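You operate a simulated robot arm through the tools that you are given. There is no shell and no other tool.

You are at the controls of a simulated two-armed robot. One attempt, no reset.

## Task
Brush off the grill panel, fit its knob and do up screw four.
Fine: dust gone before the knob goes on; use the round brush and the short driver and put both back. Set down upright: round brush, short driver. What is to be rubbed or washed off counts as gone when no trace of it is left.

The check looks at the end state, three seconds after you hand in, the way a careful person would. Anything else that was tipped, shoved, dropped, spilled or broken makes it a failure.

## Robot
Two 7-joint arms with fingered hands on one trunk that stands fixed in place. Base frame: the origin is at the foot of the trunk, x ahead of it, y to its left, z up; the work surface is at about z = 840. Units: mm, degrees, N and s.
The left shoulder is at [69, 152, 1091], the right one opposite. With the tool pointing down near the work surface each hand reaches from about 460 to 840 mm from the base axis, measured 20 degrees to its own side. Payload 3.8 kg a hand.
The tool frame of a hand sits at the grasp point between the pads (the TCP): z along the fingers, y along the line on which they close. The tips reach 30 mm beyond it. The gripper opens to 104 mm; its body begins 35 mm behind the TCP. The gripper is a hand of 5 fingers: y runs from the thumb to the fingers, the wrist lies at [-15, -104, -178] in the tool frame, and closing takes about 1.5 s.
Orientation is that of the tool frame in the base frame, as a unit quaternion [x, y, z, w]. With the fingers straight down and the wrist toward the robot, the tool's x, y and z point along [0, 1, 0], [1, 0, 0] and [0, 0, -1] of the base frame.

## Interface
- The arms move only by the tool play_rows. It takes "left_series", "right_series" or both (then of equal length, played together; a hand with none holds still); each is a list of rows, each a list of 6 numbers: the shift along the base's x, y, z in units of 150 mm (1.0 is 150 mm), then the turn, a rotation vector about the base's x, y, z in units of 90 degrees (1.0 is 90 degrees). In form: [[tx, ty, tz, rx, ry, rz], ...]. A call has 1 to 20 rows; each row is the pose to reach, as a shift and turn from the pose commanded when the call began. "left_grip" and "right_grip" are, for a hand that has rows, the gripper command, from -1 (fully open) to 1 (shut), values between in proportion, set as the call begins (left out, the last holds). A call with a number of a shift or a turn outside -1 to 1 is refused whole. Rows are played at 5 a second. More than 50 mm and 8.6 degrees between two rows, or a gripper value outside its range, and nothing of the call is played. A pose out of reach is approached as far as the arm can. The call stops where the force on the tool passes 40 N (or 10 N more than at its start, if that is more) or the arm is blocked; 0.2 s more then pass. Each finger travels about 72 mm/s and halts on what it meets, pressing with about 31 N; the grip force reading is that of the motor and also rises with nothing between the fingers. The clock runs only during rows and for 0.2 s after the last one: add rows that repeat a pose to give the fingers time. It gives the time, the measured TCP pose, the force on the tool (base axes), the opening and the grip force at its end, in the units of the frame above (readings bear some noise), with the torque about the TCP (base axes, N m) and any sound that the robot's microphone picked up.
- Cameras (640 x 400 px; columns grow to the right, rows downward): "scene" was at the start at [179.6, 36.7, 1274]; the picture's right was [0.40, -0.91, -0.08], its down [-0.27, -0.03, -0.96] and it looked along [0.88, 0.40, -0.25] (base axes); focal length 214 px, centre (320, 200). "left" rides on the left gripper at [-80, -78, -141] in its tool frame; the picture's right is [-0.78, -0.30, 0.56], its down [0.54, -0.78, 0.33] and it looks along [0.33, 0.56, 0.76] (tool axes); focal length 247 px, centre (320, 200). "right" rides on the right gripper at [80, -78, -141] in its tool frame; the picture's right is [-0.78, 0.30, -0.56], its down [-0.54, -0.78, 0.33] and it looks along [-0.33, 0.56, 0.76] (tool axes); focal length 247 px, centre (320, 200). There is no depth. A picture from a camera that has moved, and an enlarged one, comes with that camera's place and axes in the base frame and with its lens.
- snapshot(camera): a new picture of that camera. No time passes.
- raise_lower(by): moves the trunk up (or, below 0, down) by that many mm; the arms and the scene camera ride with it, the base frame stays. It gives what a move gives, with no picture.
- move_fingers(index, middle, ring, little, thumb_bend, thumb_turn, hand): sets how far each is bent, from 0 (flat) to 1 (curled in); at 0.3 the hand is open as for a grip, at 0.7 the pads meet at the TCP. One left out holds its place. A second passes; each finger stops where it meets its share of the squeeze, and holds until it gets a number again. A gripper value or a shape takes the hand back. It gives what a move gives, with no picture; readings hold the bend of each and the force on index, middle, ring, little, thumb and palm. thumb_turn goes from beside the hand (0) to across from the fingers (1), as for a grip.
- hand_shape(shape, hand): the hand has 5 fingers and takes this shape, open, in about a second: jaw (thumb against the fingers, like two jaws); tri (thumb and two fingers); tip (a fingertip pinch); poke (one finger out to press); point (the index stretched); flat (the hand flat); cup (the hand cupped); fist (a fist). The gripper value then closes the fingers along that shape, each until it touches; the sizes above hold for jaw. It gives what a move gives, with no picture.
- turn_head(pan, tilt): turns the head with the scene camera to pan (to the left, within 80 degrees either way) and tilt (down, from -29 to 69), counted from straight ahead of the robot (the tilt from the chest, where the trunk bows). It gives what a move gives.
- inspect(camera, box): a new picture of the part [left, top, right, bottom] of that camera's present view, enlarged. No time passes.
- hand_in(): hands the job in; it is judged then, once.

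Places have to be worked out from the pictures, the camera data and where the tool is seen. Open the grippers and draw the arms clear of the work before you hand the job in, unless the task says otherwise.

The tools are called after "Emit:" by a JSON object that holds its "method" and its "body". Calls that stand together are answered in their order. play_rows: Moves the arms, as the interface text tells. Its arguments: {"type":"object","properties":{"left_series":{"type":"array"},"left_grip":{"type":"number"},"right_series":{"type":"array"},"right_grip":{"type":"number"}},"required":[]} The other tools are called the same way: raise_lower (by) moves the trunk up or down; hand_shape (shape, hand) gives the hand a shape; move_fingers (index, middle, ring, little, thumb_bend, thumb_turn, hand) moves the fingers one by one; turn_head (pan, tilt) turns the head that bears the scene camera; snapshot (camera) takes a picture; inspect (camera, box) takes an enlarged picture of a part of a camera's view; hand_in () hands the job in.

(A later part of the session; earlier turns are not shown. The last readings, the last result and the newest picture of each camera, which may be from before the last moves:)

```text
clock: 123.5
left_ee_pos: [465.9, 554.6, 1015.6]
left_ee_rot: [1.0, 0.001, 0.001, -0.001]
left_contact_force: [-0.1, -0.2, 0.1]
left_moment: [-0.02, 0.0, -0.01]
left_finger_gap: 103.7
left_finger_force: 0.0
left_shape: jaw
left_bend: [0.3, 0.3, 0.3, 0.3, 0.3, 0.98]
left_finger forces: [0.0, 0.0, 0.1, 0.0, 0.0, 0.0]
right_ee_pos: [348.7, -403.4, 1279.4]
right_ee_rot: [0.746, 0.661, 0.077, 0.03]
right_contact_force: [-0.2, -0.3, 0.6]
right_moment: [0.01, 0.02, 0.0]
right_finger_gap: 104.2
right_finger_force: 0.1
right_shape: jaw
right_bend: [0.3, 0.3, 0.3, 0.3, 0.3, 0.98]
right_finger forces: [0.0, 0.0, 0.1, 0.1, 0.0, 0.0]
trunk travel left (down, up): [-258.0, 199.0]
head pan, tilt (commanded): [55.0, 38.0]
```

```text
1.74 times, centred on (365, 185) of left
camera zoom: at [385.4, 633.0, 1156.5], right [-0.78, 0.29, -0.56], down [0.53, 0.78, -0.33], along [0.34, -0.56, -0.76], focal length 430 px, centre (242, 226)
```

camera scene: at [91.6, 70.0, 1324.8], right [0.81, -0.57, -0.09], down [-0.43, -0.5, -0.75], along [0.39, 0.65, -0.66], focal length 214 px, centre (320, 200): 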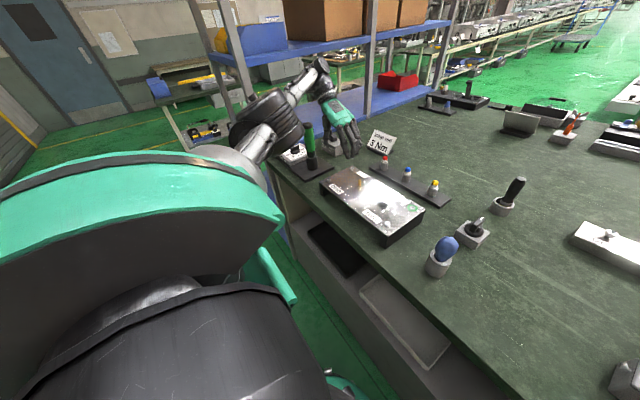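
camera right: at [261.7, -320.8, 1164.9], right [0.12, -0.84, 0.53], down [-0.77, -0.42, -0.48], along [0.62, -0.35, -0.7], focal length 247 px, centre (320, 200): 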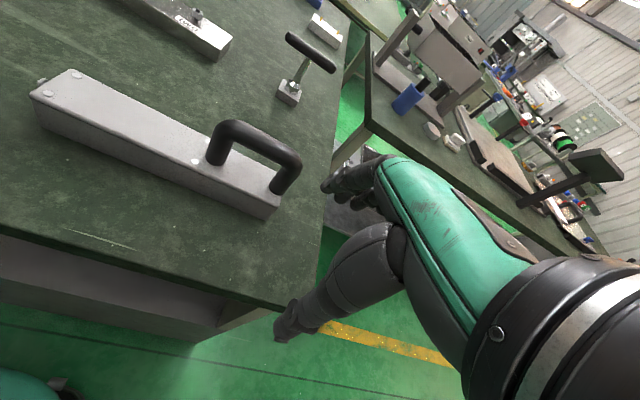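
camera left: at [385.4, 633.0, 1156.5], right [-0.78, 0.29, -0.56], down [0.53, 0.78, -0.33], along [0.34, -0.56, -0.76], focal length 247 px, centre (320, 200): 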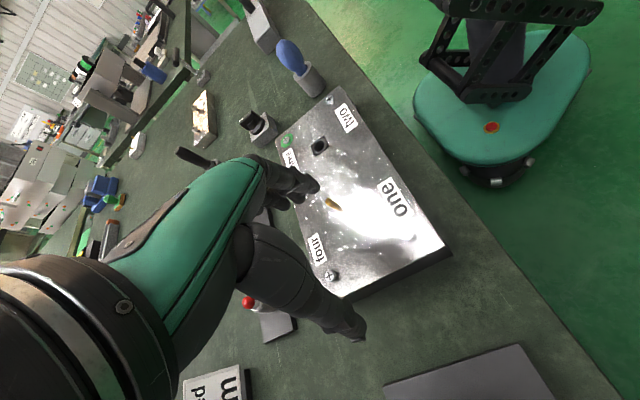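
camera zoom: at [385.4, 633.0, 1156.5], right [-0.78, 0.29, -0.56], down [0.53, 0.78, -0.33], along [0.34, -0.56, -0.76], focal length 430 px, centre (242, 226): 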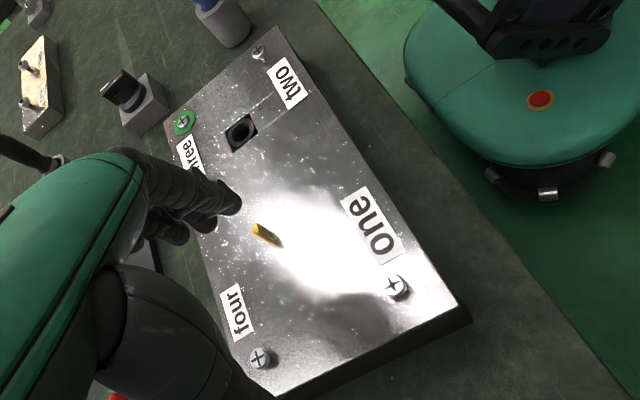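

The shaft stands at about (482.8,463.3), Ø≈7–8 mm, top z≈912, and its flat faces the robot (−x). Now I go back above the knob, keeping high.

Emit:
{"method": "play_rows", "body": {"left_series": [[0.05, -0.1, 0.25, 0, 0, 0], [0.15, -0.3, 0.5, 0, 0, 0], [0.25, -0.55, 0.5, 0, 0, 0], [0.32, -0.8, 0.5, 0, 0, 0], [0.37, -1.0, 0.5, 0, 0, 0]]}}

Emit:
{"method": "play_rows", "body": {"left_series": [[0.06, -0.25, 0, 0, 0, 0], [0.12, -0.5, 0, 0, 0, 0], [0.18, -0.75, 0, 0, 0, 0], [0.24, -1.0, 0, 0, 0, 0]]}}

Emit:
{"method": "play_rows", "body": {"left_series": [[0.06, -0.25, -0.1, 0, 0, 0], [0.12, -0.5, -0.2, 0, 0, 0], [0.18, -0.63, -0.4, 0, 0, 0], [0.21, -0.63, -0.6, 0, 0, 0], [0.21, -0.63, -0.6, 0, 0, 0]]}}

Emit:
{"method": "snapshot", "body": {"camera": "left"}}

Emit:
{"method": "snapshot", "body": {"camera": "scene"}}

```text
refused: row 2 steps farther than a row can; nothing moved
```

```text
clock: 124.5
left_ee_pos: [501.8, 404.7, 1014.9]
left_ee_rot: [1.0, 0.001, 0.0, 0.0]
left_contact_force: [-0.2, 0.0, -0.5]
left_moment: [-0.03, -0.03, -0.01]
left_finger_gap: 103.9
left_finger_force: 0.1
left_shape: jaw
left_bend: [0.3, 0.3, 0.3, 0.3, 0.3, 0.98]
left_finger forces: [0.1, 0.0, 0.1, 0.2, 0.0, 0.1]
right_ee_pos: [349.4, -404.3, 1278.6]
right_ee_rot: [0.746, 0.661, 0.077, 0.029]
right_contact_force: [-0.1, -0.7, -1.0]
right_moment: [0.0, 0.03, 0.02]
right_finger_gap: 103.8
right_finger_force: 0.0
right_shape: jaw
right_bend: [0.3, 0.3, 0.3, 0.3, 0.3, 0.98]
right_finger forces: [0.0, 0.0, 0.1, 0.0, 0.0, 0.1]
trunk travel left (down, up): [-258.0, 199.0]
head pan, tilt (commanded): [55.0, 38.0]
```

```text
clock: 125.7
left_ee_pos: [534.0, 308.7, 924.4]
left_ee_rot: [1.0, 0.001, 0.001, 0.0]
left_contact_force: [-0.5, 0.0, -0.2]
left_moment: [-0.01, -0.01, 0.01]
left_finger_gap: 103.6
left_finger_force: 0.1
left_shape: jaw
left_bend: [0.3, 0.3, 0.3, 0.3, 0.3, 0.98]
left_finger forces: [0.1, 0.1, 0.0, 0.0, 0.0, 0.0]
right_ee_pos: [347.1, -402.5, 1278.6]
right_ee_rot: [0.746, 0.661, 0.077, 0.03]
right_contact_force: [0.6, 0.1, 0.2]
right_moment: [0.01, 0.01, 0.01]
right_finger_gap: 104.0
right_finger_force: 0.1
right_shape: jaw
right_bend: [0.3, 0.3, 0.3, 0.3, 0.3, 0.98]
right_finger forces: [0.0, 0.0, 0.0, 0.0, 0.0, 0.0]
trunk travel left (down, up): [-258.0, 199.0]
head pan, tilt (commanded): [55.0, 38.0]
```

```text
taken
camera left: at [453.9, 387.9, 1066.2], right [-0.78, 0.29, -0.56], down [0.53, 0.78, -0.33], along [0.34, -0.55, -0.76], focal length 247 px, centre (320, 200)
```

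left: 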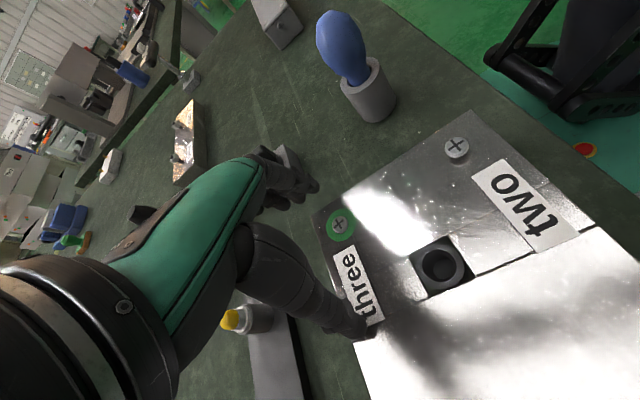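

```text
taken
camera scene: at [91.7, 69.9, 1324.8], right [0.81, -0.57, -0.09], down [-0.43, -0.5, -0.75], along [0.39, 0.65, -0.66], focal length 214 px, centre (320, 200)
```

scene: 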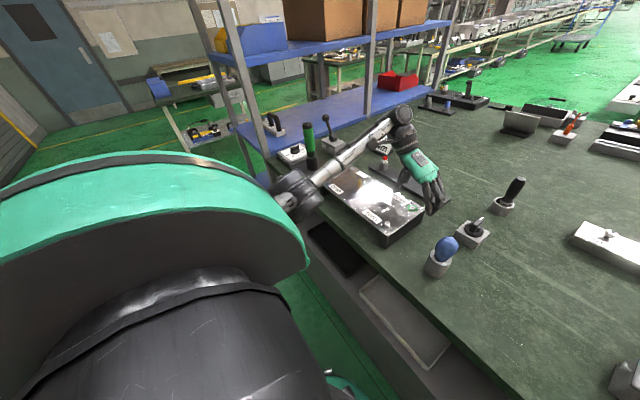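

One call was refused again and the following moves ran lower than intended – luckily without contact (forces ≈0). I lift straight up at once.

Emit:
{"method": "play_rows", "body": {"left_series": [[0, 0, 0.25, 0, 0, 0], [0, 0, 0.5, 0, 0, 0], [0, 0, 0.75, 0, 0, 0], [0, 0, 1.0, 0, 0, 0]]}}

Emit:
{"method": "inspect", "body": {"camera": "scene", "box": [310, 150, 460, 260]}}

```text
clock: 126.7
left_ee_pos: [534.0, 309.2, 1076.0]
left_ee_rot: [1.0, 0.001, -0.001, 0.0]
left_contact_force: [0.5, 0.2, 0.1]
left_moment: [0.0, 0.0, -0.02]
left_finger_gap: 103.7
left_finger_force: 0.1
left_shape: jaw
left_bend: [0.3, 0.3, 0.3, 0.3, 0.3, 0.98]
left_finger forces: [0.0, 0.0, 0.1, 0.0, 0.0, 0.0]
right_ee_pos: [348.4, -403.6, 1279.9]
right_ee_rot: [0.746, 0.661, 0.078, 0.029]
right_contact_force: [-0.1, -0.6, 0.3]
right_moment: [0.01, -0.02, 0.02]
right_finger_gap: 103.9
right_finger_force: 0.2
right_shape: jaw
right_bend: [0.3, 0.3, 0.3, 0.3, 0.3, 0.98]
right_finger forces: [0.0, 0.0, 0.1, 0.0, 0.0, 0.0]
trunk travel left (down, up): [-258.0, 199.0]
head pan, tilt (commanded): [55.0, 38.0]
```

```text
3.64 times, centred on (385, 205) of scene
camera zoom: at [91.4, 69.8, 1324.8], right [0.81, -0.57, -0.09], down [-0.43, -0.5, -0.75], along [0.39, 0.65, -0.66], focal length 780 px, centre (84, 182)
```

zoom: 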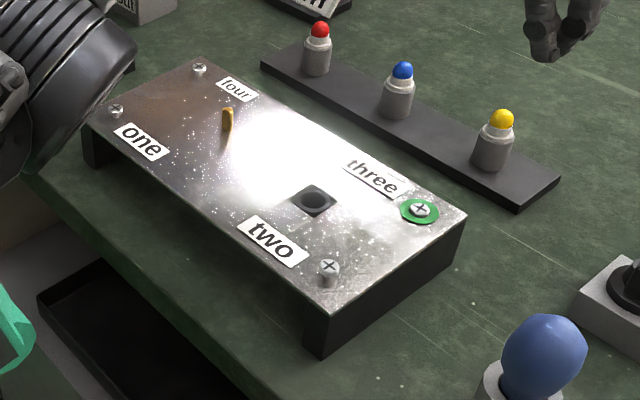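

Everything stands as before. Now to above the knob at z≈1060.

Emit:
{"method": "play_rows", "body": {"left_series": [[0.09, -0.25, -0.02, 0, 0, 0], [0.18, -0.5, -0.05, 0, 0, 0], [0.27, -0.75, -0.08, 0, 0, 0], [0.363, -0.993, -0.107, 0, 0, 0], [0.363, -0.993, -0.107, 0, 0, 0]]}}

Emit:
{"method": "inspect", "body": {"camera": "left", "box": [310, 220, 430, 310]}}

Emit:
{"method": "snapshot", "body": {"camera": "scene"}}

```text
clock: 127.8
left_ee_pos: [587.5, 159.9, 1060.0]
left_ee_rot: [1.0, 0.001, 0.001, 0.0]
left_contact_force: [0.6, 0.3, -0.3]
left_moment: [-0.03, -0.02, 0.04]
left_finger_gap: 103.9
left_finger_force: 0.1
left_shape: jaw
left_bend: [0.3, 0.3, 0.3, 0.3, 0.3, 0.98]
left_finger forces: [0.1, 0.1, 0.0, 0.0, 0.0, 0.1]
right_ee_pos: [348.6, -403.0, 1279.1]
right_ee_rot: [0.746, 0.661, 0.078, 0.029]
right_contact_force: [-0.4, -0.7, -0.3]
right_moment: [-0.04, 0.0, -0.03]
right_finger_gap: 103.8
right_finger_force: 0.1
right_shape: jaw
right_bend: [0.3, 0.3, 0.3, 0.3, 0.3, 0.98]
right_finger forces: [0.0, 0.0, 0.1, 0.0, 0.0, 0.0]
trunk travel left (down, up): [-258.0, 199.0]
head pan, tilt (commanded): [55.0, 38.0]
```

```text
4.44 times, centred on (370, 265) of left
camera zoom: at [507.8, 239.0, 1201.1], right [-0.78, 0.29, -0.56], down [0.53, 0.78, -0.33], along [0.34, -0.56, -0.76], focal length 1098 px, centre (98, -89)
```

zoom: 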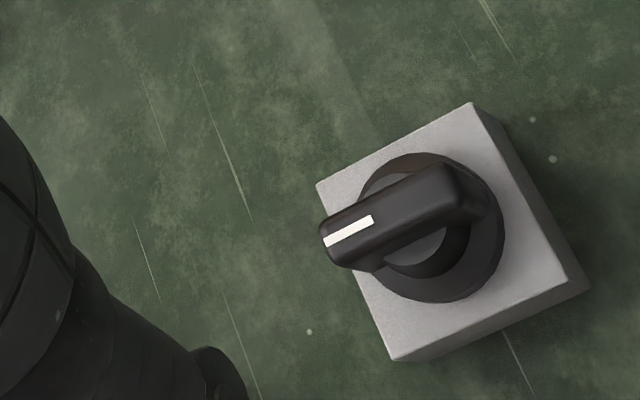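

```text
taken
camera scene: at [91.6, 70.6, 1324.7], right [0.81, -0.57, -0.09], down [-0.43, -0.5, -0.75], along [0.39, 0.65, -0.66], focal length 214 px, centre (320, 200)
```

scene: 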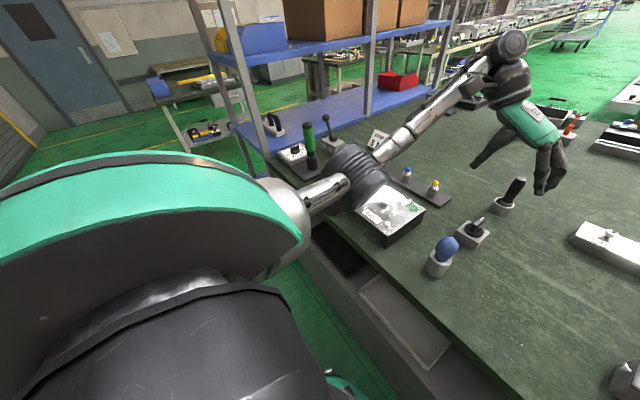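

The knob's bar is centred under the TCP and parallel to x. I descend to z≈945 first and verify.

Emit:
{"method": "play_rows", "body": {"left_series": [[0, 0, -0.2, 0, 0, 0], [0, 0, -0.4, 0, 0, 0], [0, 0, -0.6, 0, 0, 0], [0, 0, -0.77, 0, 0, 0], [0, 0, -0.77, 0, 0, 0]]}}

Emit:
{"method": "snapshot", "body": {"camera": "left"}}

Emit:
{"method": "inspect", "body": {"camera": "scene", "box": [430, 140, 540, 280]}}

```text
clock: 129.1
left_ee_pos: [589.2, 159.8, 945.3]
left_ee_rot: [1.0, 0.001, 0.0, 0.0]
left_contact_force: [-0.2, -0.8, -0.4]
left_moment: [0.03, -0.01, 0.05]
left_finger_gap: 104.0
left_finger_force: 0.1
left_shape: jaw
left_bend: [0.3, 0.3, 0.3, 0.3, 0.3, 0.98]
left_finger forces: [0.0, 0.1, 0.0, 0.0, 0.2, 0.1]
right_ee_pos: [348.4, -403.0, 1279.3]
right_ee_rot: [0.746, 0.661, 0.077, 0.03]
right_contact_force: [-0.5, 0.2, -0.2]
right_moment: [0.0, 0.03, 0.0]
right_finger_gap: 103.9
right_finger_force: 0.1
right_shape: jaw
right_bend: [0.3, 0.3, 0.3, 0.3, 0.3, 0.98]
right_finger forces: [0.0, 0.1, 0.0, 0.1, 0.0, 0.0]
trunk travel left (down, up): [-258.0, 199.0]
head pan, tilt (commanded): [55.0, 38.0]
```

```text
taken
camera left: at [507.7, 238.6, 1085.7], right [-0.78, 0.29, -0.56], down [0.53, 0.78, -0.33], along [0.34, -0.56, -0.76], focal length 247 px, centre (320, 200)
```

left: 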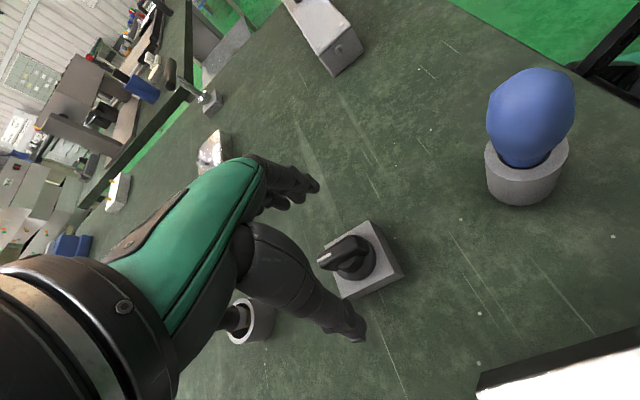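

```text
2.86 times, centred on (485, 210) of scene
camera zoom: at [91.8, 70.0, 1324.7], right [0.81, -0.57, -0.09], down [-0.43, -0.5, -0.75], along [0.39, 0.65, -0.66], focal length 613 px, centre (-151, 171)
```

zoom: 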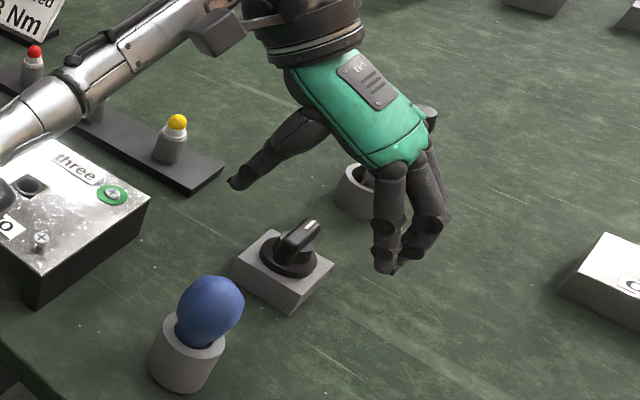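

The bar is between thumb and fingers. I lower to z≈916 and check before closing.

Emit:
{"method": "play_rows", "body": {"left_series": [[0, 0, -0.07, 0, 0, 0], [0, 0, -0.14, 0, 0, 0], [0, 0, -0.195, 0, 0, 0], [0, 0, -0.195, 0, 0, 0]]}}

Emit:
{"method": "inspect", "body": {"camera": "left", "box": [270, 160, 450, 350]}}

Emit:
{"method": "inspect", "body": {"camera": "scene", "box": [450, 180, 520, 270]}}

```text
clock: 130.1
left_ee_pos: [587.9, 159.7, 915.0]
left_ee_rot: [1.0, 0.0, 0.0, 0.0]
left_contact_force: [-0.3, 0.3, -0.1]
left_moment: [0.01, 0.02, -0.01]
left_finger_gap: 103.7
left_finger_force: 0.0
left_shape: jaw
left_bend: [0.3, 0.3, 0.3, 0.3, 0.3, 0.98]
left_finger forces: [0.1, 0.0, 0.0, 0.0, 0.0, 0.0]
right_ee_pos: [348.8, -401.8, 1278.9]
right_ee_rot: [0.746, 0.661, 0.077, 0.029]
right_contact_force: [0.1, -0.2, 0.3]
right_moment: [-0.01, -0.01, -0.01]
right_finger_gap: 104.0
right_finger_force: 0.1
right_shape: jaw
right_bend: [0.3, 0.3, 0.3, 0.3, 0.3, 0.98]
right_finger forces: [0.0, 0.0, 0.1, 0.0, 0.1, 0.0]
trunk travel left (down, up): [-258.0, 199.0]
head pan, tilt (commanded): [55.0, 38.0]
```

```text
2.11 times, centred on (360, 255) of left
camera zoom: at [508.2, 239.1, 1055.7], right [-0.78, 0.29, -0.56], down [0.53, 0.78, -0.33], along [0.34, -0.56, -0.76], focal length 520 px, centre (236, 84)
```

zoom: 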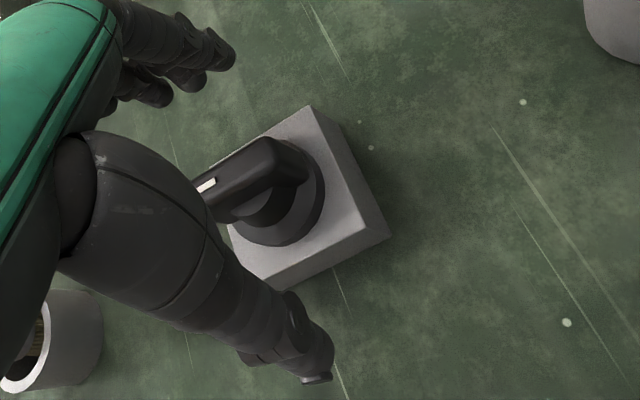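

```text
4.44 times, centred on (485, 225) of scene
camera zoom: at [91.9, 70.0, 1324.7], right [0.81, -0.57, -0.09], down [-0.43, -0.5, -0.75], along [0.39, 0.65, -0.66], focal length 953 px, centre (-413, 89)
```

zoom: 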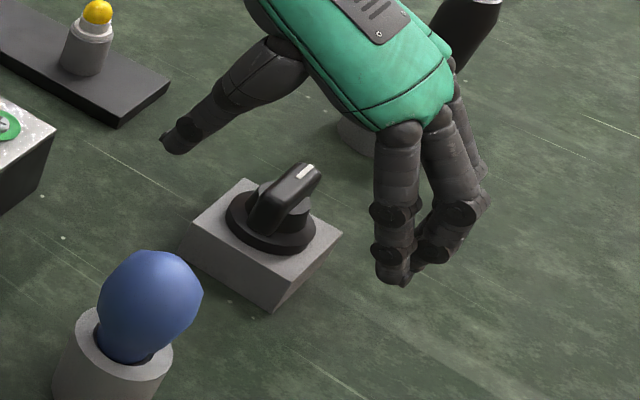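

Positioned. I close the hand on the knob's bar.

Emit:
{"method": "play_rows", "body": {"left_series": [[0, 0, 0, 0, 0, 0], [0, 0, 0, 0, 0, 0], [0, 0, 0, 0, 0, 0], [0, 0, 0, 0, 0, 0], [0, 0, 0, 0, 0, 0], [0, 0, 0, 0, 0, 0], [0, 0, 0, 0, 0, 0], [0, 0, 0, 0, 0, 0], [0, 0, 0, 0, 0, 0]], "left_grip": 1}}

Emit:
{"method": "inspect", "body": {"camera": "left", "box": [270, 160, 450, 350]}}

Emit:
{"method": "inspect", "body": {"camera": "scene", "box": [450, 180, 520, 270]}}

```text
clock: 132.1
left_ee_pos: [588.4, 160.1, 916.1]
left_ee_rot: [1.0, 0.001, 0.002, 0.0]
left_contact_force: [0.8, 1.3, 3.8]
left_moment: [0.08, 0.01, 0.0]
left_finger_gap: 20.4
left_finger_force: 31.2
left_shape: jaw
left_bend: [0.73, 0.59, 0.65, 0.64, 0.75, 1.0]
left_finger forces: [16.8, 9.6, 0.2, 0.0, 26.6, 0.1]
right_ee_pos: [348.3, -403.6, 1279.9]
right_ee_rot: [0.746, 0.661, 0.077, 0.03]
right_contact_force: [0.2, -0.6, -0.2]
right_moment: [0.0, -0.02, 0.0]
right_finger_gap: 103.9
right_finger_force: 0.2
right_shape: jaw
right_bend: [0.3, 0.3, 0.3, 0.3, 0.3, 0.98]
right_finger forces: [0.1, 0.0, 0.1, 0.1, 0.1, 0.0]
trunk travel left (down, up): [-258.0, 199.0]
head pan, tilt (commanded): [55.0, 38.0]
```

```text
2.11 times, centred on (360, 255) of left
camera zoom: at [507.9, 239.1, 1056.1], right [-0.78, 0.29, -0.56], down [0.53, 0.78, -0.33], along [0.34, -0.56, -0.76], focal length 520 px, centre (236, 84)
```

zoom: 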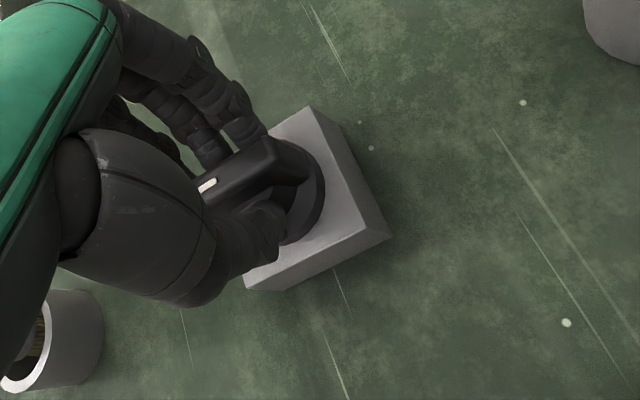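

```text
4.44 times, centred on (485, 225) of scene
camera zoom: at [91.5, 70.0, 1324.7], right [0.81, -0.57, -0.09], down [-0.43, -0.5, -0.75], along [0.39, 0.65, -0.66], focal length 953 px, centre (-413, 89)
```

zoom: 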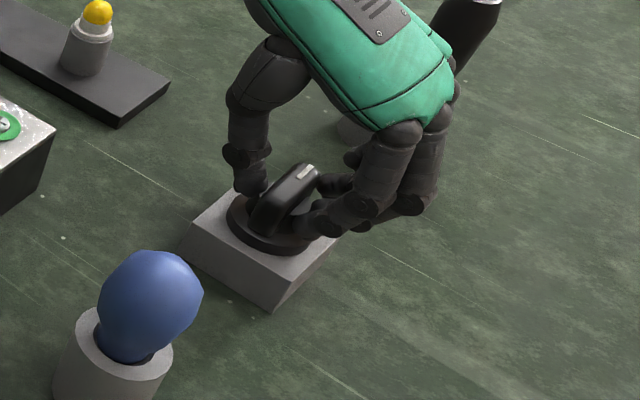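

The bar is held (index, middle and thumb in contact). I lift slowly.

Emit:
{"method": "play_rows", "body": {"left_series": [[0, 0, 0.03, 0, 0, 0], [0, 0, 0.07, 0, 0, 0], [0, 0, 0.12, 0, 0, 0], [0, 0, 0.18, 0, 0, 0], [0, 0, 0.25, 0, 0, 0]]}}

Emit:
{"method": "inspect", "body": {"camera": "left", "box": [270, 160, 450, 350]}}

Emit:
{"method": "inspect", "body": {"camera": "scene", "box": [440, 170, 520, 270]}}

```text
clock: 133.2
left_ee_pos: [589.9, 160.2, 953.3]
left_ee_rot: [1.0, 0.001, 0.0, 0.0]
left_contact_force: [0.2, -0.4, -0.7]
left_moment: [-0.03, 0.01, -0.01]
left_finger_gap: 17.1
left_finger_force: 31.3
left_shape: jaw
left_bend: [0.73, 0.59, 0.71, 0.64, 0.78, 1.0]
left_finger forces: [12.2, 11.1, 1.2, 0.0, 24.9, 0.1]
right_ee_pos: [348.5, -403.0, 1279.4]
right_ee_rot: [0.746, 0.661, 0.078, 0.03]
right_contact_force: [-0.1, 0.0, 0.1]
right_moment: [0.01, -0.03, 0.01]
right_finger_gap: 104.2
right_finger_force: 0.0
right_shape: jaw
right_bend: [0.3, 0.3, 0.3, 0.3, 0.3, 0.98]
right_finger forces: [0.0, 0.0, 0.0, 0.0, 0.0, 0.0]
trunk travel left (down, up): [-258.0, 199.0]
head pan, tilt (commanded): [55.0, 38.0]
```

```text
2.11 times, centred on (360, 255) of left
camera zoom: at [508.4, 239.1, 1093.5], right [-0.78, 0.29, -0.56], down [0.53, 0.78, -0.33], along [0.34, -0.56, -0.76], focal length 520 px, centre (236, 84)
```

zoom: 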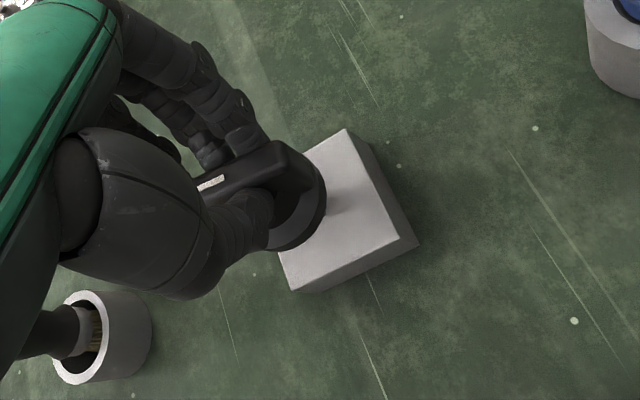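

```text
4.00 times, centred on (480, 220) of scene
camera zoom: at [91.9, 70.0, 1324.7], right [0.81, -0.57, -0.09], down [-0.43, -0.5, -0.75], along [0.39, 0.65, -0.66], focal length 858 px, centre (-320, 120)
```

zoom: 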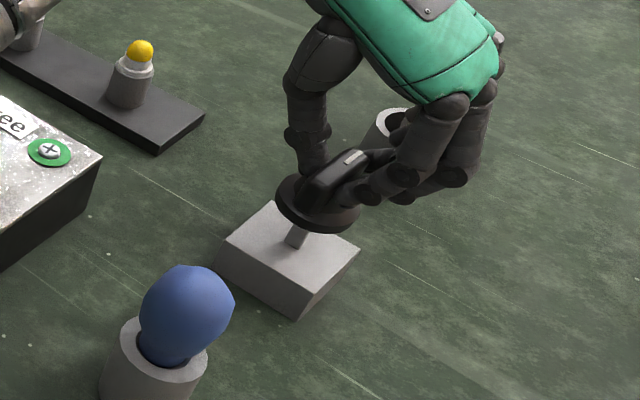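

The knob came off; the block has a holding peg. I lift further and look at the peg and at the knob's underside.

Emit:
{"method": "play_rows", "body": {"left_series": [[0, 0, 0.2, 0, 0, 0], [0, 0, 0.4, 0, 0, 0], [0, 0, 0.6, 0, 0, 0], [0, 0, 0.8, 0, 0, 0]]}}

Emit:
{"method": "inspect", "body": {"camera": "left", "box": [330, 220, 430, 310]}}

Emit:
{"method": "inspect", "body": {"camera": "scene", "box": [450, 205, 500, 255]}}

Emit:
{"method": "inspect", "body": {"camera": "scene", "box": [450, 90, 550, 200]}}

```text
clock: 134.2
left_ee_pos: [589.6, 159.7, 1073.6]
left_ee_rot: [1.0, 0.0, 0.001, 0.0]
left_contact_force: [0.9, -0.3, -0.7]
left_moment: [0.02, 0.01, 0.02]
left_finger_gap: 17.2
left_finger_force: 30.9
left_shape: jaw
left_bend: [0.73, 0.59, 0.71, 0.64, 0.78, 1.0]
left_finger forces: [12.2, 10.5, 1.2, 0.0, 24.2, 0.0]
right_ee_pos: [348.2, -403.2, 1279.3]
right_ee_rot: [0.745, 0.661, 0.077, 0.029]
right_contact_force: [0.1, -0.3, 0.7]
right_moment: [0.03, -0.02, 0.01]
right_finger_gap: 104.0
right_finger_force: 0.1
right_shape: jaw
right_bend: [0.3, 0.3, 0.3, 0.3, 0.3, 0.98]
right_finger forces: [0.0, 0.1, 0.1, 0.0, 0.0, 0.0]
trunk travel left (down, up): [-258.0, 199.0]
head pan, tilt (commanded): [55.0, 38.0]
```

```text
4.44 times, centred on (380, 265) of left
camera zoom: at [507.8, 237.7, 1213.8], right [-0.78, 0.29, -0.56], down [0.53, 0.78, -0.33], along [0.34, -0.56, -0.76], focal length 1098 px, centre (53, -89)
```

zoom: 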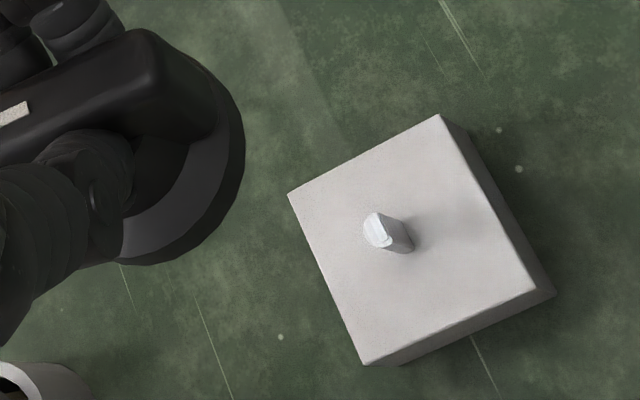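

```text
8.00 times, centred on (475, 230) of scene
camera zoom: at [91.6, 69.6, 1324.8], right [0.81, -0.57, -0.09], down [-0.43, -0.5, -0.75], along [0.39, 0.65, -0.66], focal length 1716 px, centre (-920, -40)
```

zoom: 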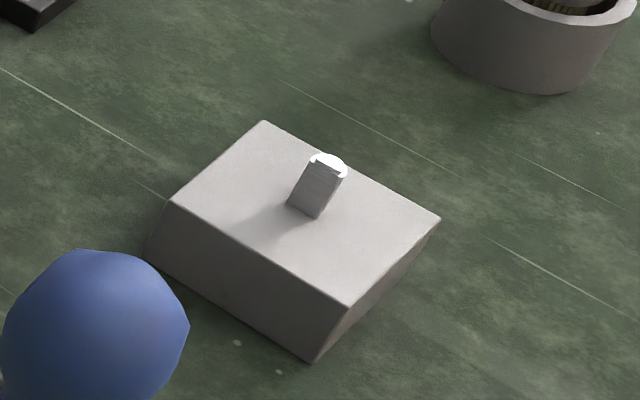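

```text
3.64 times, centred on (500, 145) of scene
camera zoom: at [91.6, 69.6, 1324.8], right [0.81, -0.57, -0.09], down [-0.43, -0.5, -0.75], along [0.39, 0.65, -0.66], focal length 780 px, centre (-334, 400)
```

zoom: 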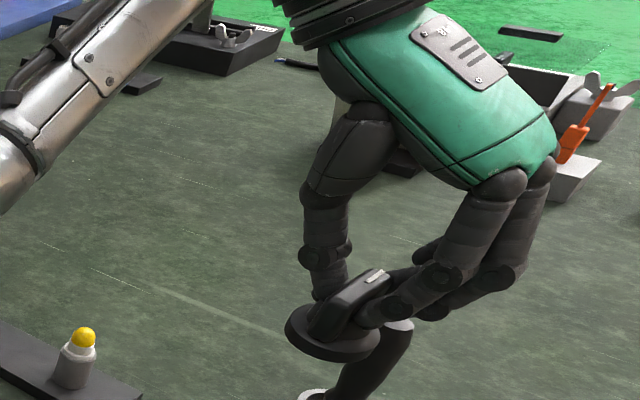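

The block's peg is D‑shaped with its flat toward −x – the same as the panel's brass shaft, so the knob can go on in the same orientation (pointer +x). I check how the knob sits in the hand now.

Emit:
{"method": "inspect", "body": {"camera": "left", "box": [280, 200, 400, 300]}}

Emit:
{"method": "inspect", "body": {"camera": "scene", "box": [480, 150, 530, 200]}}

```text
4.00 times, centred on (340, 250) of left
camera zoom: at [507.8, 237.7, 1213.8], right [-0.78, 0.29, -0.56], down [0.53, 0.78, -0.33], along [0.34, -0.56, -0.76], focal length 988 px, centre (240, 0)
```

zoom: 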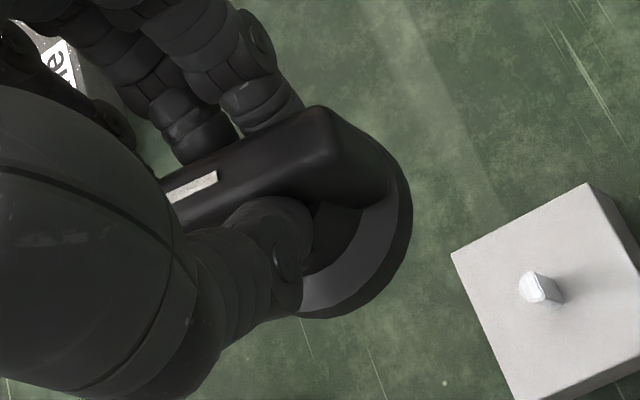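

```text
8.00 times, centred on (505, 175) of scene
camera zoom: at [91.6, 69.6, 1324.8], right [0.81, -0.57, -0.09], down [-0.43, -0.5, -0.75], along [0.39, 0.65, -0.66], focal length 1716 px, centre (-1160, 400)
```

zoom: 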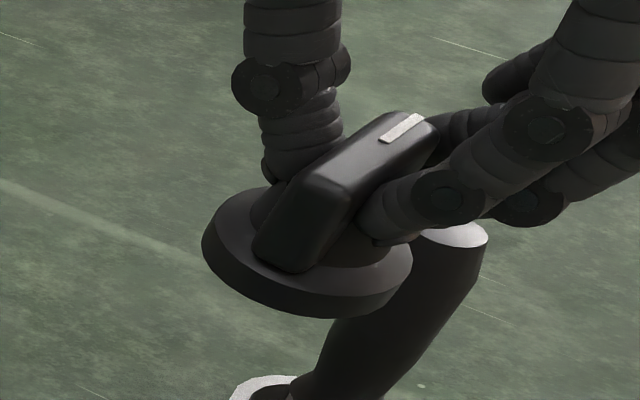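

The knob is level in the hand with the pointer along +x, as on the block. I carry it over to the shaft, keeping the orientation, at z≈1093.

Emit:
{"method": "play_rows", "body": {"left_series": [[-0.09, 0.25, 0.05, 0, 0, 0], [-0.18, 0.5, 0.1, 0, 0, 0], [-0.27, 0.75, 0.13, 0, 0, 0], [-0.36, 1.0, 0.13, 0, 0, 0]]}}

Emit:
{"method": "play_rows", "body": {"left_series": [[-0.09, 0.25, 0, 0, 0, 0], [-0.18, 0.5, 0, 0, 0, 0], [-0.27, 0.75, 0, 0, 0, 0], [-0.355, 1.0, 0, 0, 0, 0], [-0.355, 1.0, 0, 0, 0, 0]]}}

Emit:
{"method": "snapshot", "body": {"camera": "left"}}

Emit:
{"method": "snapshot", "body": {"camera": "scene"}}

```text
clock: 135.2
left_ee_pos: [535.0, 311.8, 1090.9]
left_ee_rot: [1.0, 0.001, 0.001, 0.001]
left_contact_force: [0.9, 0.4, 0.5]
left_moment: [0.02, 0.02, -0.01]
left_finger_gap: 17.2
left_finger_force: 31.3
left_shape: jaw
left_bend: [0.73, 0.59, 0.71, 0.64, 0.78, 1.0]
left_finger forces: [12.4, 9.7, 1.1, 0.0, 23.4, 0.1]
right_ee_pos: [347.6, -401.4, 1279.9]
right_ee_rot: [0.746, 0.661, 0.077, 0.029]
right_contact_force: [-0.1, 0.1, 0.5]
right_moment: [0.02, 0.0, -0.03]
right_finger_gap: 103.9
right_finger_force: 0.1
right_shape: jaw
right_bend: [0.3, 0.3, 0.3, 0.3, 0.3, 0.98]
right_finger forces: [0.0, 0.0, 0.0, 0.1, 0.0, 0.1]
trunk travel left (down, up): [-258.0, 199.0]
head pan, tilt (commanded): [55.0, 38.0]
```

```text
clock: 136.4
left_ee_pos: [481.9, 460.8, 1092.8]
left_ee_rot: [1.0, 0.001, 0.0, 0.0]
left_contact_force: [-0.3, 0.4, -0.2]
left_moment: [0.01, 0.03, -0.02]
left_finger_gap: 17.6
left_finger_force: 31.3
left_shape: jaw
left_bend: [0.73, 0.59, 0.71, 0.64, 0.78, 1.0]
left_finger forces: [12.5, 9.4, 1.2, 0.1, 23.0, 0.1]
right_ee_pos: [348.6, -403.2, 1279.7]
right_ee_rot: [0.746, 0.661, 0.077, 0.029]
right_contact_force: [0.1, -0.4, -0.3]
right_moment: [-0.01, 0.01, 0.0]
right_finger_gap: 104.1
right_finger_force: 0.1
right_shape: jaw
right_bend: [0.3, 0.3, 0.3, 0.3, 0.3, 0.98]
right_finger forces: [0.1, 0.1, 0.1, 0.0, 0.1, 0.0]
trunk travel left (down, up): [-258.0, 199.0]
head pan, tilt (commanded): [55.0, 38.0]
```

```text
taken
camera left: at [401.0, 539.8, 1233.4], right [-0.78, 0.29, -0.56], down [0.53, 0.78, -0.33], along [0.34, -0.56, -0.76], focal length 247 px, centre (320, 200)
```

left: 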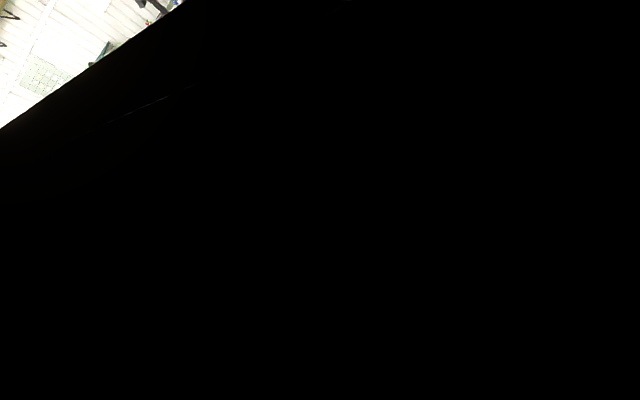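

```text
taken
camera scene: at [92.2, 69.8, 1324.7], right [0.81, -0.57, -0.09], down [-0.43, -0.5, -0.75], along [0.38, 0.65, -0.66], focal length 214 px, centre (320, 200)
```

scene: 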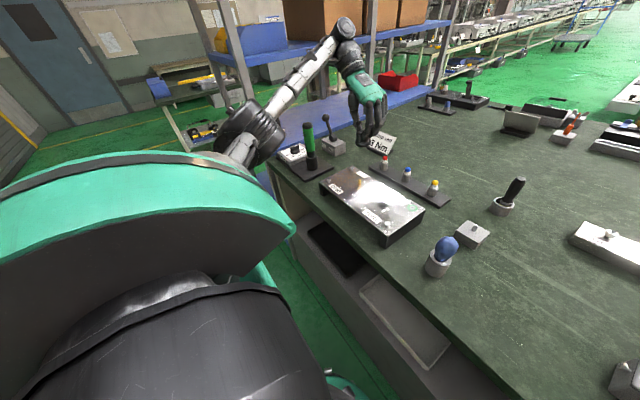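

The camera of the hand is hidden behind the forearm at this height; lower down it was clear. I descend to z≈1035 (knob still 75 mm above the shaft) and look again.

Emit:
{"method": "play_rows", "body": {"left_series": [[0, 0, -0.13, 0, 0, 0], [0, 0, -0.26, 0, 0, 0], [0, 0, -0.387, 0, 0, 0], [0, 0, -0.387, 0, 0, 0]]}}

Emit:
{"method": "snapshot", "body": {"camera": "left"}}

Emit:
{"method": "inspect", "body": {"camera": "scene", "box": [320, 90, 420, 210]}}

```text
clock: 137.4
left_ee_pos: [480.4, 461.5, 1033.2]
left_ee_rot: [1.0, 0.002, 0.001, 0.0]
left_contact_force: [0.6, 0.1, 0.4]
left_moment: [0.02, -0.01, 0.01]
left_finger_gap: 17.0
left_finger_force: 31.0
left_shape: jaw
left_bend: [0.73, 0.59, 0.71, 0.64, 0.78, 1.0]
left_finger forces: [12.5, 9.4, 1.2, 0.1, 22.9, 0.0]
right_ee_pos: [348.4, -403.0, 1279.7]
right_ee_rot: [0.746, 0.661, 0.077, 0.03]
right_contact_force: [0.1, -0.1, -0.8]
right_moment: [0.02, 0.0, 0.02]
right_finger_gap: 104.2
right_finger_force: 0.1
right_shape: jaw
right_bend: [0.3, 0.3, 0.3, 0.3, 0.3, 0.98]
right_finger forces: [0.0, 0.1, 0.0, 0.0, 0.0, 0.0]
trunk travel left (down, up): [-258.0, 199.0]
head pan, tilt (commanded): [55.0, 38.0]
```

```text
taken
camera left: at [400.7, 539.6, 1174.3], right [-0.78, 0.29, -0.56], down [0.53, 0.78, -0.33], along [0.34, -0.56, -0.76], focal length 247 px, centre (320, 200)
```

left: 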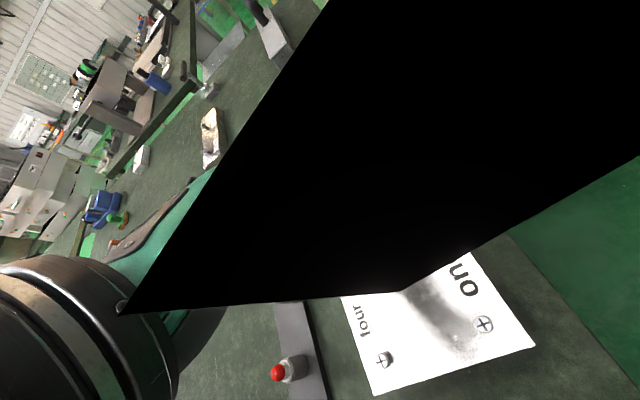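

```text
3.33 times, centred on (370, 150) of scene
camera zoom: at [91.8, 70.1, 1324.7], right [0.81, -0.57, -0.09], down [-0.43, -0.5, -0.75], along [0.39, 0.65, -0.66], focal length 715 px, centre (153, 367)
```

zoom: 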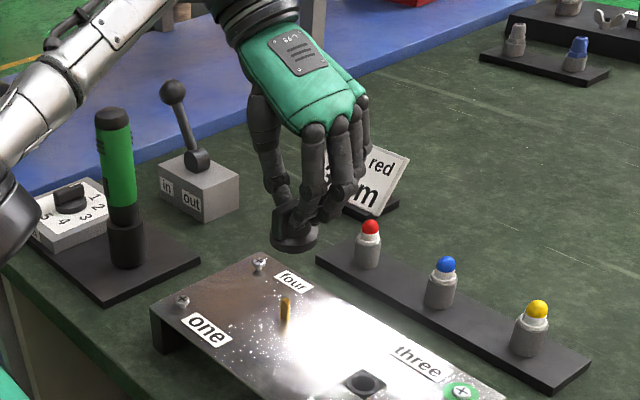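

The forearm still covers the hand camera, so I use the head camera at high zoom to compare knob and shaft.

Emit:
{"method": "inspect", "body": {"camera": "scene", "box": [340, 140, 390, 200]}}

```text
6.67 times, centred on (365, 170) of scene
camera zoom: at [91.8, 70.1, 1324.7], right [0.81, -0.57, -0.09], down [-0.43, -0.5, -0.75], along [0.39, 0.65, -0.66], focal length 1430 px, centre (20, 400)
```

zoom: 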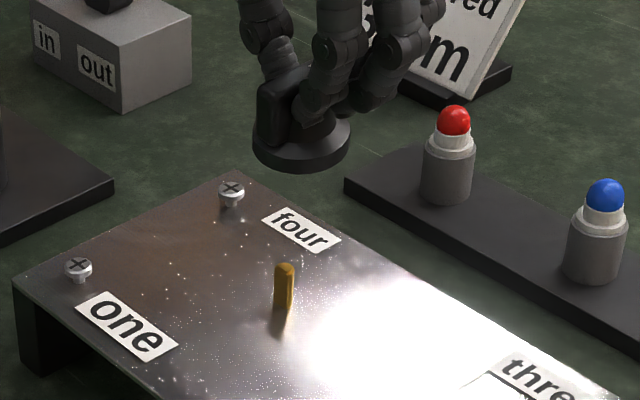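

Measurements of knob and shaft disagree by about 3 mm, so I want the overhead view from the hand camera. Raising the trunk (with the hand re-lowered) should take the forearm out of its sight.

Emit:
{"method": "raise_lower", "body": {"by": 150}}

Emit:
{"method": "play_rows", "body": {"left_series": [[0, 0, -0.2, 0, 0, 0], [0, 0, -0.4, 0, 0, 0], [0, 0, -0.6, 0, 0, 0], [0, 0, -0.6, 0, 0, 0]]}}

Emit:
{"method": "snapshot", "body": {"camera": "left"}}

Emit:
{"method": "snapshot", "body": {"camera": "scene"}}

```text
clock: 139.2
left_ee_pos: [481.3, 459.7, 1184.8]
left_ee_rot: [1.0, 0.001, 0.0, 0.0]
left_contact_force: [-0.5, 0.1, 0.0]
left_moment: [0.02, 0.0, -0.01]
left_finger_gap: 17.1
left_finger_force: 30.7
left_shape: jaw
left_bend: [0.73, 0.59, 0.71, 0.64, 0.78, 1.0]
left_finger forces: [12.6, 9.3, 1.1, 0.0, 22.6, 0.0]
right_ee_pos: [349.0, -403.2, 1429.8]
right_ee_rot: [0.746, 0.661, 0.076, 0.029]
right_contact_force: [-0.5, 0.3, 0.5]
right_moment: [0.02, -0.02, 0.01]
right_finger_gap: 104.1
right_finger_force: 0.1
right_shape: jaw
right_bend: [0.3, 0.3, 0.3, 0.3, 0.3, 0.98]
right_finger forces: [0.0, 0.0, 0.0, 0.0, 0.0, 0.1]
trunk travel left (down, up): [-408.0, 49.0]
head pan, tilt (commanded): [55.0, 38.0]
```

```text
clock: 140.2
left_ee_pos: [481.1, 460.7, 1093.2]
left_ee_rot: [1.0, 0.001, 0.0, 0.0]
left_contact_force: [-0.8, -0.2, -1.3]
left_moment: [-0.02, 0.01, 0.0]
left_finger_gap: 17.3
left_finger_force: 31.2
left_shape: jaw
left_bend: [0.73, 0.59, 0.71, 0.64, 0.78, 1.0]
left_finger forces: [12.6, 9.2, 1.2, 0.1, 22.7, 0.1]
right_ee_pos: [348.2, -402.6, 1429.7]
right_ee_rot: [0.746, 0.661, 0.078, 0.03]
right_contact_force: [-0.4, -0.2, -0.1]
right_moment: [0.01, 0.05, -0.01]
right_finger_gap: 104.2
right_finger_force: 0.2
right_shape: jaw
right_bend: [0.3, 0.3, 0.3, 0.3, 0.3, 0.98]
right_finger forces: [0.0, 0.0, 0.1, 0.0, 0.0, 0.1]
trunk travel left (down, up): [-408.0, 49.0]
head pan, tilt (commanded): [55.0, 38.0]
```

```text
taken
camera left: at [400.8, 539.2, 1234.1], right [-0.78, 0.29, -0.56], down [0.53, 0.78, -0.33], along [0.34, -0.56, -0.76], focal length 247 px, centre (320, 200)
```

left: 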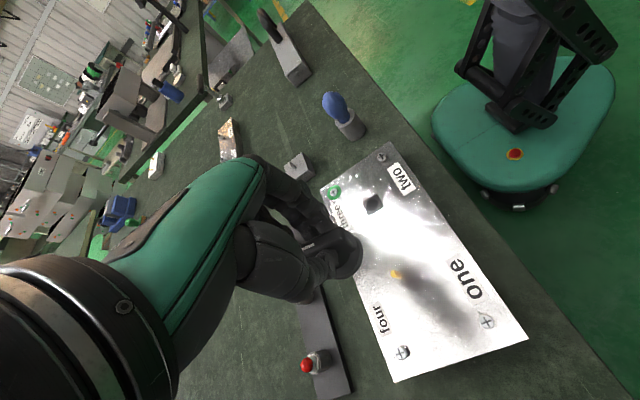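

```text
taken
camera scene: at [49.7, 70.0, 1485.4], right [0.82, -0.57, -0.01], down [-0.36, -0.5, -0.79], along [0.45, 0.65, -0.62], focal length 214 px, centre (320, 200)
```

scene: 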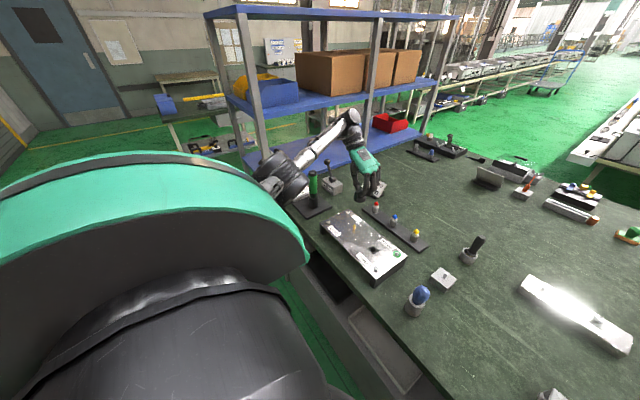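

Now the hand camera is clear and sees the shaft. I zoom in with the same window as used over the block's peg.

Emit:
{"method": "inspect", "body": {"camera": "left", "box": [330, 220, 430, 310]}}

Emit:
{"method": "inspect", "body": {"camera": "left", "box": [375, 250, 415, 285]}}

```text
4.44 times, centred on (380, 265) of left
camera zoom: at [400.8, 539.2, 1234.1], right [-0.78, 0.29, -0.56], down [0.53, 0.78, -0.33], along [0.34, -0.56, -0.76], focal length 1098 px, centre (53, -89)
```

zoom: 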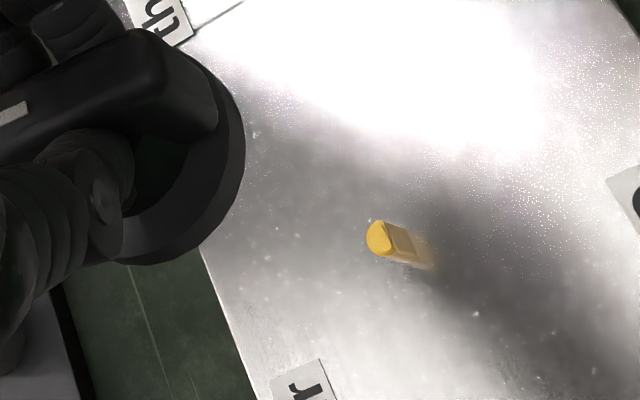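

```text
11.43 times, centred on (395, 268) of left
camera zoom: at [400.8, 539.2, 1234.1], right [-0.78, 0.29, -0.56], down [0.53, 0.78, -0.33], along [0.34, -0.56, -0.76], focal length 2823 px, centre (-537, -571)
```

zoom: 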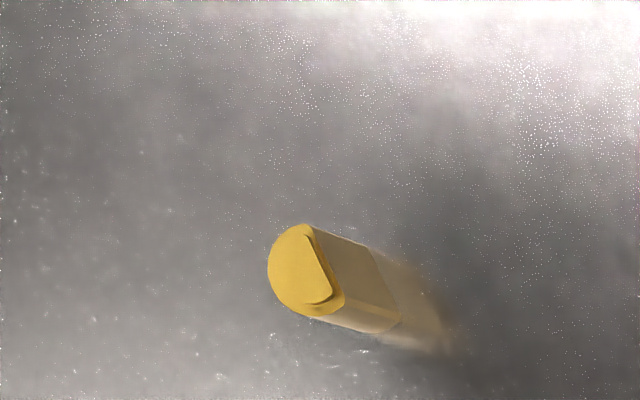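

The shaft shows up about 3.6 mm to the +y side of where the peg was relative to the hand, but the knob may have shifted in the grip when lifted. I measure the knob's disc in both cameras.

Emit:
{"method": "inspect", "body": {"camera": "left", "box": [310, 205, 390, 285]}}

Emit:
{"method": "inspect", "body": {"camera": "scene", "box": [330, 170, 400, 250]}}

```text
5.00 times, centred on (350, 245) of left
camera zoom: at [400.8, 539.2, 1234.1], right [-0.78, 0.29, -0.56], down [0.53, 0.78, -0.33], along [0.34, -0.56, -0.76], focal length 1235 px, centre (170, -25)
```

zoom: 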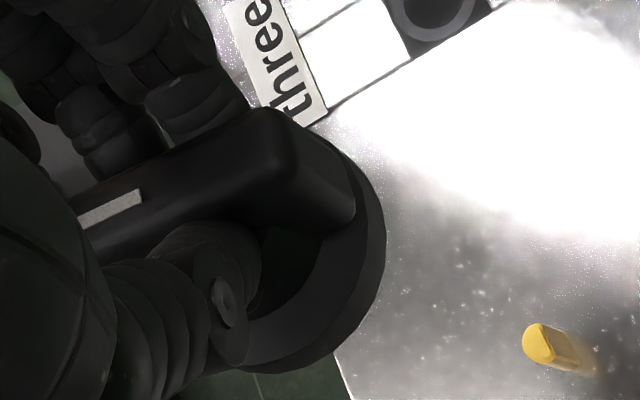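

```text
5.00 times, centred on (365, 210) of scene
camera zoom: at [49.7, 70.0, 1485.4], right [0.82, -0.57, -0.01], down [-0.36, -0.5, -0.79], along [0.45, 0.65, -0.62], focal length 1072 px, centre (95, 150)
```

zoom: 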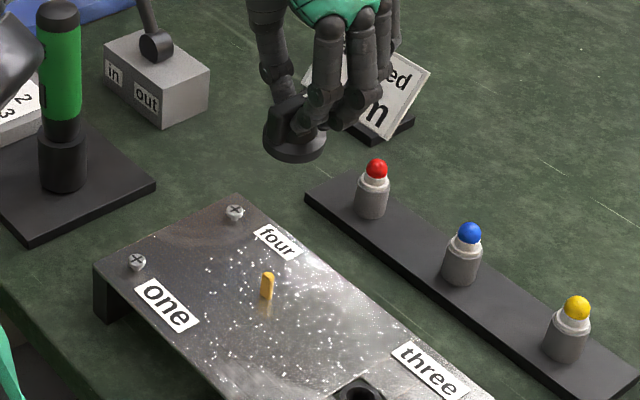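

The two cameras disagree a little about the knob in the hand, so I zoom in more on the knob itself for its tilt and offset.

Emit:
{"method": "inspect", "body": {"camera": "scene", "box": [345, 185, 375, 215]}}

Emit:
{"method": "inspect", "body": {"camera": "scene", "box": [345, 215, 375, 245]}}

```text
13.33 times, centred on (360, 200) of scene
camera zoom: at [49.7, 70.0, 1485.4], right [0.82, -0.57, -0.01], down [-0.36, -0.5, -0.79], along [0.45, 0.65, -0.62], focal length 2860 px, centre (-213, 200)
```

zoom: 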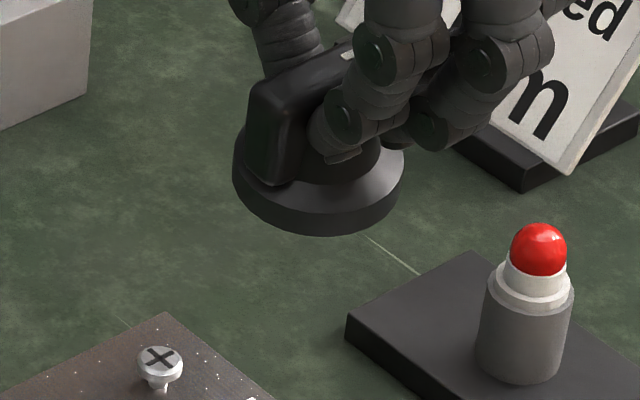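

```text
13.33 times, centred on (360, 230) of scene
camera zoom: at [49.7, 70.0, 1485.4], right [0.82, -0.57, -0.01], down [-0.36, -0.5, -0.79], along [0.45, 0.65, -0.62], focal length 2860 px, centre (-213, -200)
```

zoom: 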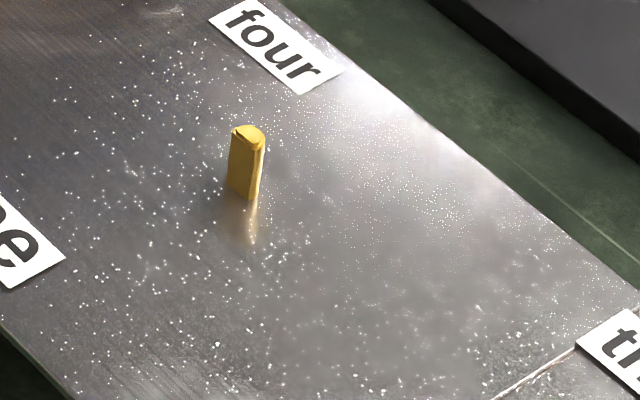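

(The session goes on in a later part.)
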